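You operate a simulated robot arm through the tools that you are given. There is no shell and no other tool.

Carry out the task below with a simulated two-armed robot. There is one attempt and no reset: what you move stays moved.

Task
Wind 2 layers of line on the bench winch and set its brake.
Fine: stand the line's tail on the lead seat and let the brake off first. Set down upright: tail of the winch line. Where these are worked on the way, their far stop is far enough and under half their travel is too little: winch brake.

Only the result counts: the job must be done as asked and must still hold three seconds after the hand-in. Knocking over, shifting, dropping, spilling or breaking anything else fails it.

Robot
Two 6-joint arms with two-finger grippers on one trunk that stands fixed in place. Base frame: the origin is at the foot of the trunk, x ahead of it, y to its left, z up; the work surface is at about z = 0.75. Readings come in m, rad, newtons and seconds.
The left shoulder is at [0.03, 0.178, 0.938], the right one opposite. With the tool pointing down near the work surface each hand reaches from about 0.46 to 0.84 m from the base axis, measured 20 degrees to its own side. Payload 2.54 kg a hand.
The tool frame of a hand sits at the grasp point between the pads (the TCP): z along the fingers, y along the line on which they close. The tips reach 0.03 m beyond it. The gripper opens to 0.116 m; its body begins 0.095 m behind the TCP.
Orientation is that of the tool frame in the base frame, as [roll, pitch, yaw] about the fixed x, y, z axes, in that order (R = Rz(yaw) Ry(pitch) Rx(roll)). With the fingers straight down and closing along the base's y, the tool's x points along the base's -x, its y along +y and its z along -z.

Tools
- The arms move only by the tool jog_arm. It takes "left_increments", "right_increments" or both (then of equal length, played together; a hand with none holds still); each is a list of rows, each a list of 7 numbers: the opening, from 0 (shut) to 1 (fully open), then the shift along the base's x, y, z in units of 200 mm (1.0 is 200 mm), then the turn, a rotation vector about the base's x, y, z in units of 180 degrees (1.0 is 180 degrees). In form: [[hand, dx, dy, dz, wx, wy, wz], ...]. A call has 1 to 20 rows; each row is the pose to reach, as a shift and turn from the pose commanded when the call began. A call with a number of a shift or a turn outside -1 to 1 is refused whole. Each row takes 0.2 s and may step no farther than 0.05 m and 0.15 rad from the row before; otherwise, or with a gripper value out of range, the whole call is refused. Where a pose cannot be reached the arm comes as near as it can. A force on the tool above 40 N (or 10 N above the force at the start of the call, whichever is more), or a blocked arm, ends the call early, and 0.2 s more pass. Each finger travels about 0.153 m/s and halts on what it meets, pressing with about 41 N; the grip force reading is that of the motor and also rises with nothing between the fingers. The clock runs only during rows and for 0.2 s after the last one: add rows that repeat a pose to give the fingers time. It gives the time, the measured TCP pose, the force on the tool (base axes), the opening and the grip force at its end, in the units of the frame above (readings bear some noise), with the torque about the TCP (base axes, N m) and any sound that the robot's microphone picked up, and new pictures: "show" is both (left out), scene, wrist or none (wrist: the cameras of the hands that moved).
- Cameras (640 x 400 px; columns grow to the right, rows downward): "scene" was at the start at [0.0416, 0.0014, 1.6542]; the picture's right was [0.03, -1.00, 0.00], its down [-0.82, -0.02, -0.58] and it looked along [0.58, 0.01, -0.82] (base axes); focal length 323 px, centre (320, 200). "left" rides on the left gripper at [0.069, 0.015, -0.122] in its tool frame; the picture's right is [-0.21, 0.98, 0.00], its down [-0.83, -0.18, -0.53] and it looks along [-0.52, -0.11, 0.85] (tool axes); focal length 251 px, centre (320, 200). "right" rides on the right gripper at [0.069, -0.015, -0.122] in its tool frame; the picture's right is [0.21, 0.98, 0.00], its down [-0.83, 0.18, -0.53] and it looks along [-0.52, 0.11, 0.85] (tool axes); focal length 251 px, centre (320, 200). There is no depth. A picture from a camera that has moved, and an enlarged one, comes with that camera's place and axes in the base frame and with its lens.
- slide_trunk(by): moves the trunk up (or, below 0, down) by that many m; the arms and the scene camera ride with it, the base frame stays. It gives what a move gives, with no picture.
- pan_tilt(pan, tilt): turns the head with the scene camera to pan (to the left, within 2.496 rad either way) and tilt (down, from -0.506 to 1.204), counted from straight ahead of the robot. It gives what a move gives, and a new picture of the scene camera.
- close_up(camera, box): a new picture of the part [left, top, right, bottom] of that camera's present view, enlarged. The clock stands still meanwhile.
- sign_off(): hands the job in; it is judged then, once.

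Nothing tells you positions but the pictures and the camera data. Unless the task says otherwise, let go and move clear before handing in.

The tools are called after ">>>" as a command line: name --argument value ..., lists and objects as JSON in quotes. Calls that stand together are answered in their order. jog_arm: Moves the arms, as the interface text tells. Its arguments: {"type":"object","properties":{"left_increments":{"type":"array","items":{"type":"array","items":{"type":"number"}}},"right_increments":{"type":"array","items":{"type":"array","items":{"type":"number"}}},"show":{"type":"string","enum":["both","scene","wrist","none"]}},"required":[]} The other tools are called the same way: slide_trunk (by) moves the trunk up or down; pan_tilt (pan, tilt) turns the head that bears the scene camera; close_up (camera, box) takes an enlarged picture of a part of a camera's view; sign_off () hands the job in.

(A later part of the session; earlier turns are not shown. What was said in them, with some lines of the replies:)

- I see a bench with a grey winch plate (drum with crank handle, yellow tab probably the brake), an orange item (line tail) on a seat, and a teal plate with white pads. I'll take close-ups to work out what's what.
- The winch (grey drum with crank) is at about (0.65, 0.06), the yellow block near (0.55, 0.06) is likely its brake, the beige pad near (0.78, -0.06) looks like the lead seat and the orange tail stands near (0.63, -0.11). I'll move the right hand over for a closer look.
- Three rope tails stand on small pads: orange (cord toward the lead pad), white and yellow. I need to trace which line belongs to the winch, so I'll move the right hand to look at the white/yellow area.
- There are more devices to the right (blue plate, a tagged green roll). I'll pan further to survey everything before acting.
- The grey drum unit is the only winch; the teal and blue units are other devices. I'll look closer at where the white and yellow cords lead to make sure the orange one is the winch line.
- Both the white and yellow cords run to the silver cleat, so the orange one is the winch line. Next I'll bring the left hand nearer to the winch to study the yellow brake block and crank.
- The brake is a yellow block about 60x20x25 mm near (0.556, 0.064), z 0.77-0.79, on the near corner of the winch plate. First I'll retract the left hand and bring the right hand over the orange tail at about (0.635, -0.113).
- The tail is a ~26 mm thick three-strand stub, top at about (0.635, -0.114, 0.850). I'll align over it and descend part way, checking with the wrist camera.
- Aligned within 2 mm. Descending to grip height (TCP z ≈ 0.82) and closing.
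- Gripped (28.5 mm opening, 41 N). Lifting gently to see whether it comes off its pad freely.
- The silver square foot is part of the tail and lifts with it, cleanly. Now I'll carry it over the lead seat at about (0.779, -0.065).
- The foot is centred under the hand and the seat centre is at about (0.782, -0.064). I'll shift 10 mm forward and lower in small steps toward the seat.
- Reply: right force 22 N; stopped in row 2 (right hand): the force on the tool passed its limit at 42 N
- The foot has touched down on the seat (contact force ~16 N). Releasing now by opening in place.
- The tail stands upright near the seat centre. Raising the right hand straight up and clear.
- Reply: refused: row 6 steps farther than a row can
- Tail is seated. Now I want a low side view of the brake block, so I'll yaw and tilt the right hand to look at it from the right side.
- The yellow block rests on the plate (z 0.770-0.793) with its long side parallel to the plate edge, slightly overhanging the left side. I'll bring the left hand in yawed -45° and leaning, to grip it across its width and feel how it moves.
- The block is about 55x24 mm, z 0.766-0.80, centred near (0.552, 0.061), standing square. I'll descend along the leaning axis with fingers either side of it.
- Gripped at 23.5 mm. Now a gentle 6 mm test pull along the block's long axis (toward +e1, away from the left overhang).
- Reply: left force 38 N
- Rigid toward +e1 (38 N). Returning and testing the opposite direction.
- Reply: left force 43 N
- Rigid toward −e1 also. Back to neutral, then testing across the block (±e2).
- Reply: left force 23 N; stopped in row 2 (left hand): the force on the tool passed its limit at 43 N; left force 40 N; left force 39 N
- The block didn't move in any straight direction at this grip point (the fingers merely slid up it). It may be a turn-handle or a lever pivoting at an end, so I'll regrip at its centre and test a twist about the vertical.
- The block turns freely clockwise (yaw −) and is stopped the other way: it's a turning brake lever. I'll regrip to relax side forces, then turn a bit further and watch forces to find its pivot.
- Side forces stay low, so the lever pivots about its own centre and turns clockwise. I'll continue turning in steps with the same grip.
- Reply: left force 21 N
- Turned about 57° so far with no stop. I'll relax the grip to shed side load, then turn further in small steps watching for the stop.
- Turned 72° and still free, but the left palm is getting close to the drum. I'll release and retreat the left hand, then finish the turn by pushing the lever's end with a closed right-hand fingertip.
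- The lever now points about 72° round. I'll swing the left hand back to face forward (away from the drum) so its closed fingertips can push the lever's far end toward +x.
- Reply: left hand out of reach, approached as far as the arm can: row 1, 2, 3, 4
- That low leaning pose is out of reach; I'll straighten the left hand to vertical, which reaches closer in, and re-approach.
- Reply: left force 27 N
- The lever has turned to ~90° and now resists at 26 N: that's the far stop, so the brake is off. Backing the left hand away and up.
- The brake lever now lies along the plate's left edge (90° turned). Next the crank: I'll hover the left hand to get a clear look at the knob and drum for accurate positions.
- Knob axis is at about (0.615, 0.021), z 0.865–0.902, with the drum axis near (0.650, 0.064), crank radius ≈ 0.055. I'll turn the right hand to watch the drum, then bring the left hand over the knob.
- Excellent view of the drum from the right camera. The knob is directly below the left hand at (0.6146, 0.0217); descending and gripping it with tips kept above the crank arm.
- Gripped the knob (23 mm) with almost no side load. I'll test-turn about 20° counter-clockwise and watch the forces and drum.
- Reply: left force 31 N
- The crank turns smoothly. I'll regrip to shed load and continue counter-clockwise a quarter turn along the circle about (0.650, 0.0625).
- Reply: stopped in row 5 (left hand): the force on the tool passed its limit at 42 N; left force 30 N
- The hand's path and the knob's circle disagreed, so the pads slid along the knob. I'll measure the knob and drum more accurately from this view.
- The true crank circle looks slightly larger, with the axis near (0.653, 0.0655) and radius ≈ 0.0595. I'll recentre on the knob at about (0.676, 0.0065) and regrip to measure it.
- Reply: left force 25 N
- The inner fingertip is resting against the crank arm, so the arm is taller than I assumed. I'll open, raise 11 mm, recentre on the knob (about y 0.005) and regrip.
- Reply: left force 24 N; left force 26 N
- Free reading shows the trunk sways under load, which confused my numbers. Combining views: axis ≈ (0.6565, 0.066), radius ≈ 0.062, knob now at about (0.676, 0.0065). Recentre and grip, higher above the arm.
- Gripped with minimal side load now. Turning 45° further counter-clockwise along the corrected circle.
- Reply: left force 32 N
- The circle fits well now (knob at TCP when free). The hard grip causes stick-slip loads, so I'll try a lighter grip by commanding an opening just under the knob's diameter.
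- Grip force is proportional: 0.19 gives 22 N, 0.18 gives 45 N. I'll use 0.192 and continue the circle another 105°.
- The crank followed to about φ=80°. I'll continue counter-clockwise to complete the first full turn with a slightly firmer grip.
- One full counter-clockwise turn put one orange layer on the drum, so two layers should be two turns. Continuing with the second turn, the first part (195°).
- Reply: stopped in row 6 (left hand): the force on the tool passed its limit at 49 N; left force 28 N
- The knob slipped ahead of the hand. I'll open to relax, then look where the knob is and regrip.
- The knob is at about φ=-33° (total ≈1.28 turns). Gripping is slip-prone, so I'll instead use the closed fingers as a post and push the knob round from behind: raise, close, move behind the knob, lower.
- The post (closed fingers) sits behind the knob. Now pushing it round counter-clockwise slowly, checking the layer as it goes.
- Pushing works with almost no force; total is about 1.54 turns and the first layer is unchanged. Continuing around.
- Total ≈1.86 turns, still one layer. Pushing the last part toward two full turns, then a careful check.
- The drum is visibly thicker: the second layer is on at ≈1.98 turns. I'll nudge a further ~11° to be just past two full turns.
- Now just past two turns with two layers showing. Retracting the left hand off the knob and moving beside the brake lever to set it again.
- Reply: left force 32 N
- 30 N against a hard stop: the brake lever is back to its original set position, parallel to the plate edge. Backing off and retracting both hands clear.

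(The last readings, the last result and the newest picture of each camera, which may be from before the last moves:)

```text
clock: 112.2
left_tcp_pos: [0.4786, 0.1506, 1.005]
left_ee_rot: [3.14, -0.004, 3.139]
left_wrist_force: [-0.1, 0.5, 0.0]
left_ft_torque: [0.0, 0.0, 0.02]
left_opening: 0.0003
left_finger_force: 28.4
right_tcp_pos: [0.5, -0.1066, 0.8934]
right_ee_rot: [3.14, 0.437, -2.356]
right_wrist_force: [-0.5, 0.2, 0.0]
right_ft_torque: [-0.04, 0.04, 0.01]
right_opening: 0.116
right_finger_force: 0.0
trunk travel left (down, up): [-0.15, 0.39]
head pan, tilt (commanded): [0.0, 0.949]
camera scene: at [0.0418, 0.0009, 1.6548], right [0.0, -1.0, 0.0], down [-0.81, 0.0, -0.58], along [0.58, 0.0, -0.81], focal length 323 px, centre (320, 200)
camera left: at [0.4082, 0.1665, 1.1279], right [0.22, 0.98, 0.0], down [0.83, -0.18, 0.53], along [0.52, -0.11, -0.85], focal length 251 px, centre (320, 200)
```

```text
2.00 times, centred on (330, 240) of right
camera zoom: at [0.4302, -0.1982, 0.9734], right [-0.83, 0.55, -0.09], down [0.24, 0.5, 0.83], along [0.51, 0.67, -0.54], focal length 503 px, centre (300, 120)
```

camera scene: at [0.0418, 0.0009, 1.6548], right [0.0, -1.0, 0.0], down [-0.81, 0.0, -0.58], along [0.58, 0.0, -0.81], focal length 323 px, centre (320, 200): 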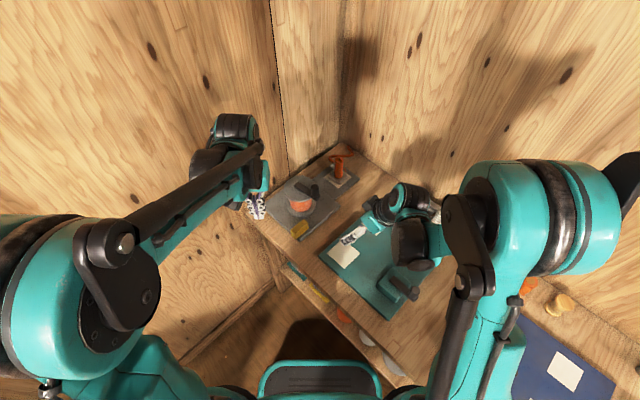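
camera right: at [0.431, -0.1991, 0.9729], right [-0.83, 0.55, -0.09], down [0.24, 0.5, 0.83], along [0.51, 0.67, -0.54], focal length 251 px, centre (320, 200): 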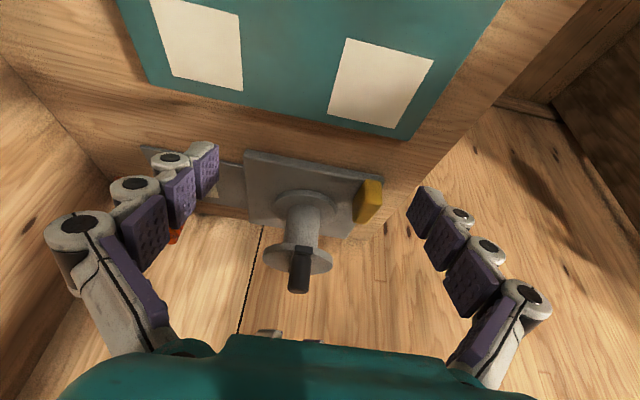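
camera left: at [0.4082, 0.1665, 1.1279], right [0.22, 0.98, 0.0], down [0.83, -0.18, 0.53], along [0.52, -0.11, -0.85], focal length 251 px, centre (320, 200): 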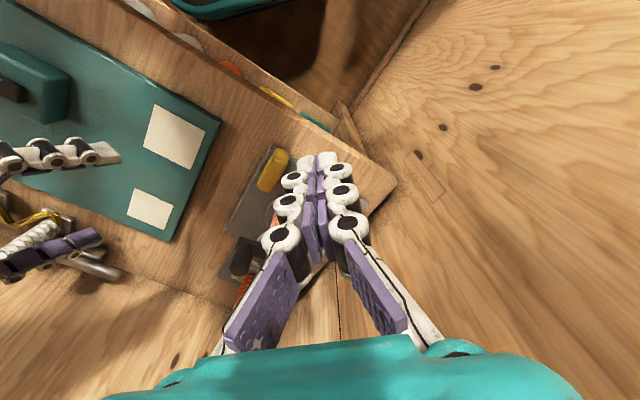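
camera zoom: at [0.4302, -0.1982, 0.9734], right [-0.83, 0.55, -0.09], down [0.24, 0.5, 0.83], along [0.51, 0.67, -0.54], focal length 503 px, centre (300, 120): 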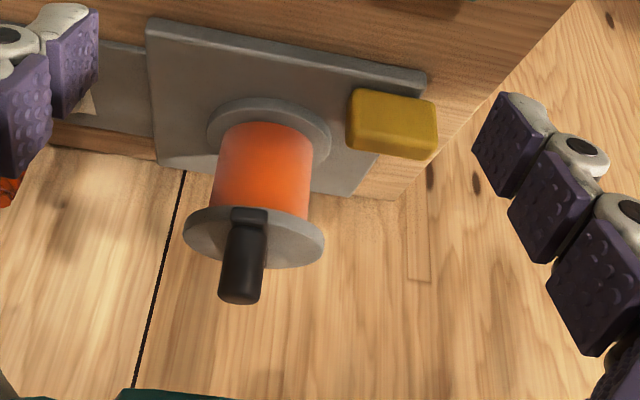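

Everything looks right: brake set, two layers on the drum, tail upright on the seat. I'll retract the right hand upward and check the tail, plus the rest of the bench.

>>> jog_arm --right_increments '[[1, -0.02, -0.04, 0.2, 0, 0, 0], [1, -0.04, -0.1, 0.4, 0, 0, 0], [1, -0.08, -0.2, 0.6, 0, 0, 0], [1, -0.12, -0.35, 0.75, 0, 0, 0], [1, -0.15, -0.5, 0.85, 0, 0, 0], [1, -0.15, -0.5, 0.85, 0, 0, 0]]' --left_increments '[[0.1, -0.05, 0.05, 0.1, 0, 0, 0], [0.2, -0.08, 0.1, 0.2, 0, 0, 0], [0.3, -0.1, 0.15, 0.3, 0, 0, 0], [0.4, -0.1, 0.15, 0.4, 0, 0, 0], [0.5, -0.1, 0.15, 0.45, 0, 0, 0], [0.5, -0.1, 0.15, 0.45, 0, 0, 0]]'

>>> close_up --camera "scene" --box '[250, 140, 380, 250]'

>>> close_up --camera "scene" --box '[310, 140, 370, 190]'

>>> close_up --camera "scene" --box '[320, 180, 560, 330]'

```text
clock: 113.7
left_tcp_pos: [0.4609, 0.1815, 1.0943]
left_ee_rot: [3.14, -0.007, -3.141]
left_wrist_force: [0.2, 0.0, -0.4]
left_ft_torque: [-0.01, -0.01, -0.01]
left_opening: 0.0582
left_finger_force: 0.0
right_tcp_pos: [0.4707, -0.2085, 1.0662]
right_ee_rot: [3.14, 0.439, -2.356]
right_wrist_force: [0.5, 0.6, -0.1]
right_ft_torque: [0.0, 0.03, -0.03]
right_opening: 0.116
right_finger_force: 0.0
trunk travel left (down, up): [-0.15, 0.39]
head pan, tilt (commanded): [0.0, 0.949]
camera scene: at [0.0425, -0.0001, 1.6548], right [0.0, -1.0, 0.0], down [-0.81, 0.0, -0.58], along [0.58, 0.0, -0.81], focal length 323 px, centre (320, 200)
camera right: at [0.4015, -0.2987, 1.1451], right [-0.83, 0.55, -0.09], down [0.24, 0.5, 0.83], along [0.51, 0.67, -0.54], focal length 251 px, centre (320, 200)
camera left: at [0.3894, 0.1963, 1.2172], right [0.22, 0.98, 0.0], down [0.83, -0.18, 0.53], along [0.52, -0.11, -0.85], focal length 251 px, centre (320, 200)
```

scene: 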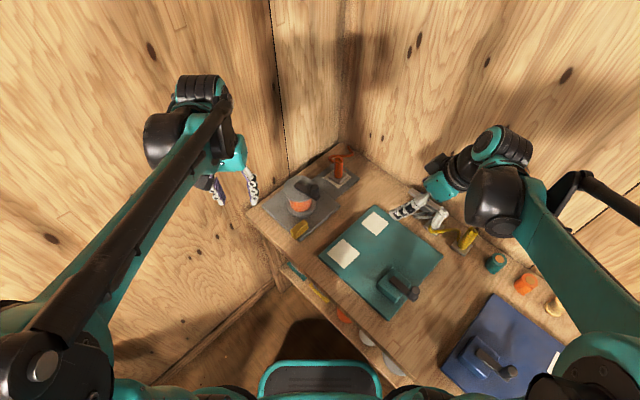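
right: 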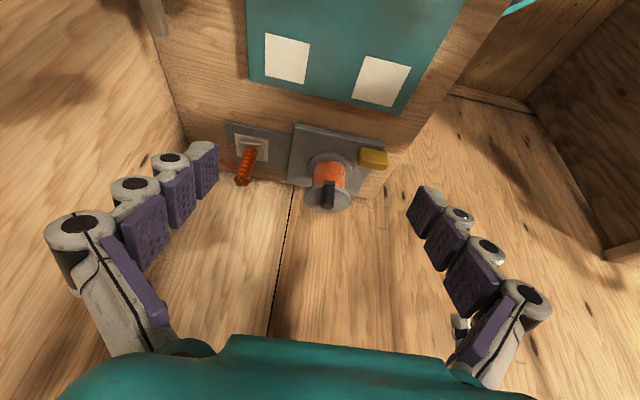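
left: 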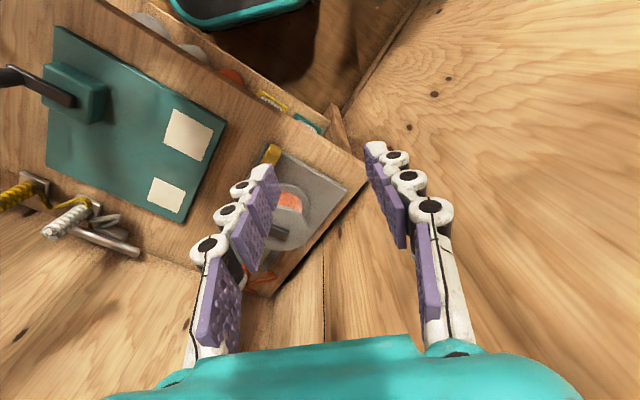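

```text
3.64 times, centred on (315, 195) of scene
camera zoom: at [0.0425, -0.0001, 1.6548], right [0.0, -1.0, 0.0], down [-0.81, 0.0, -0.58], along [0.58, 0.0, -0.81], focal length 1175 px, centre (338, 218)
```

zoom: 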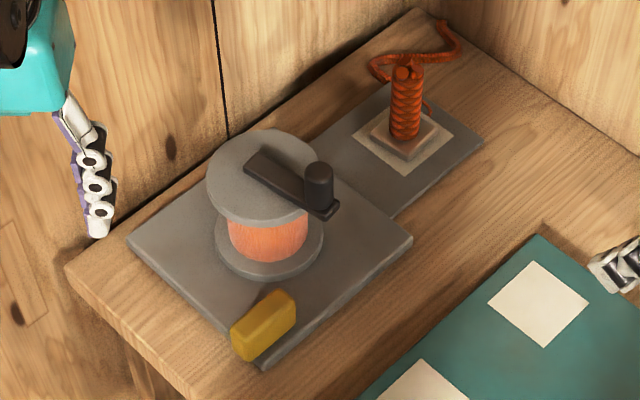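

```text
8.00 times, centred on (340, 165) of scene
camera zoom: at [0.0425, -0.0001, 1.6548], right [0.0, -1.0, 0.0], down [-0.81, 0.0, -0.58], along [0.58, 0.0, -0.81], focal length 2585 px, centre (160, 480)
```

zoom: 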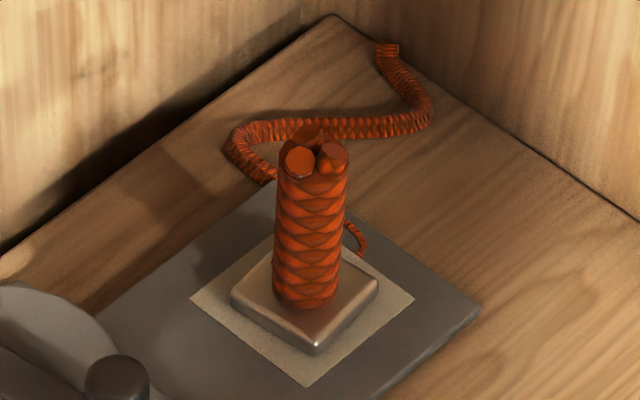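

```text
2.67 times, centred on (440, 255) of scene
camera zoom: at [0.0425, -0.0001, 1.6548], right [0.0, -1.0, 0.0], down [-0.81, 0.0, -0.58], along [0.58, 0.0, -0.81], focal length 862 px, centre (0, 53)
```

zoom: 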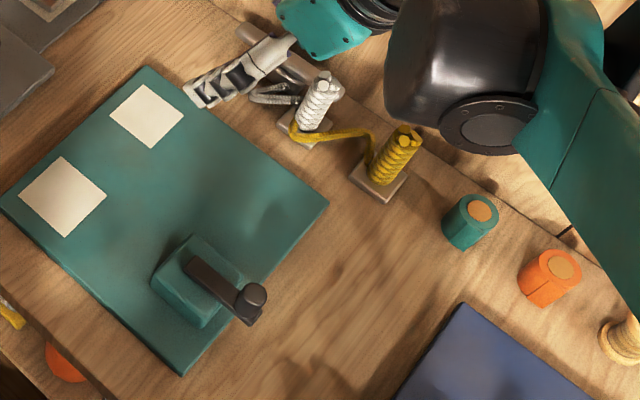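

Everything checks out. The tail stands upright on the lead seat, two layers of line are on the drum, and the brake lever is back against its set stop. Both hands are clear and nothing else has moved, so I'm handing in.

>>> sign_off

```text
The job is handed in.
```

The job is handed in. Two layers of line are on the winch drum and the brake is set.

- **Tail:** the orange line's tail stands upright on the lead seat beside the winch. It sits a few millimetres off centre, but its foot is wholly on the pad. I took orange to be the winch line because the white and yellow cords both run to the silver cleat.
- **Brake off:** the yellow lever turns about a vertical pivot. I turned it about 90° until it hit its far stop.
- **Winding:** I cranked counter-clockwise just past two full turns. The drum showed one layer after the first turn and grew visibly thicker near the second. My grip on the knob slipped partway through the second turn, so I finished by pushing the knob round with closed fingers.
- **Brake set:** I pushed the lever back to its starting stop, where it held at about 30 N. I took that starting position as "set" from your wording and did not test whether the crank is now locked.

In the last pictures both hands were clear and nothing else on the bench appeared to have moved.
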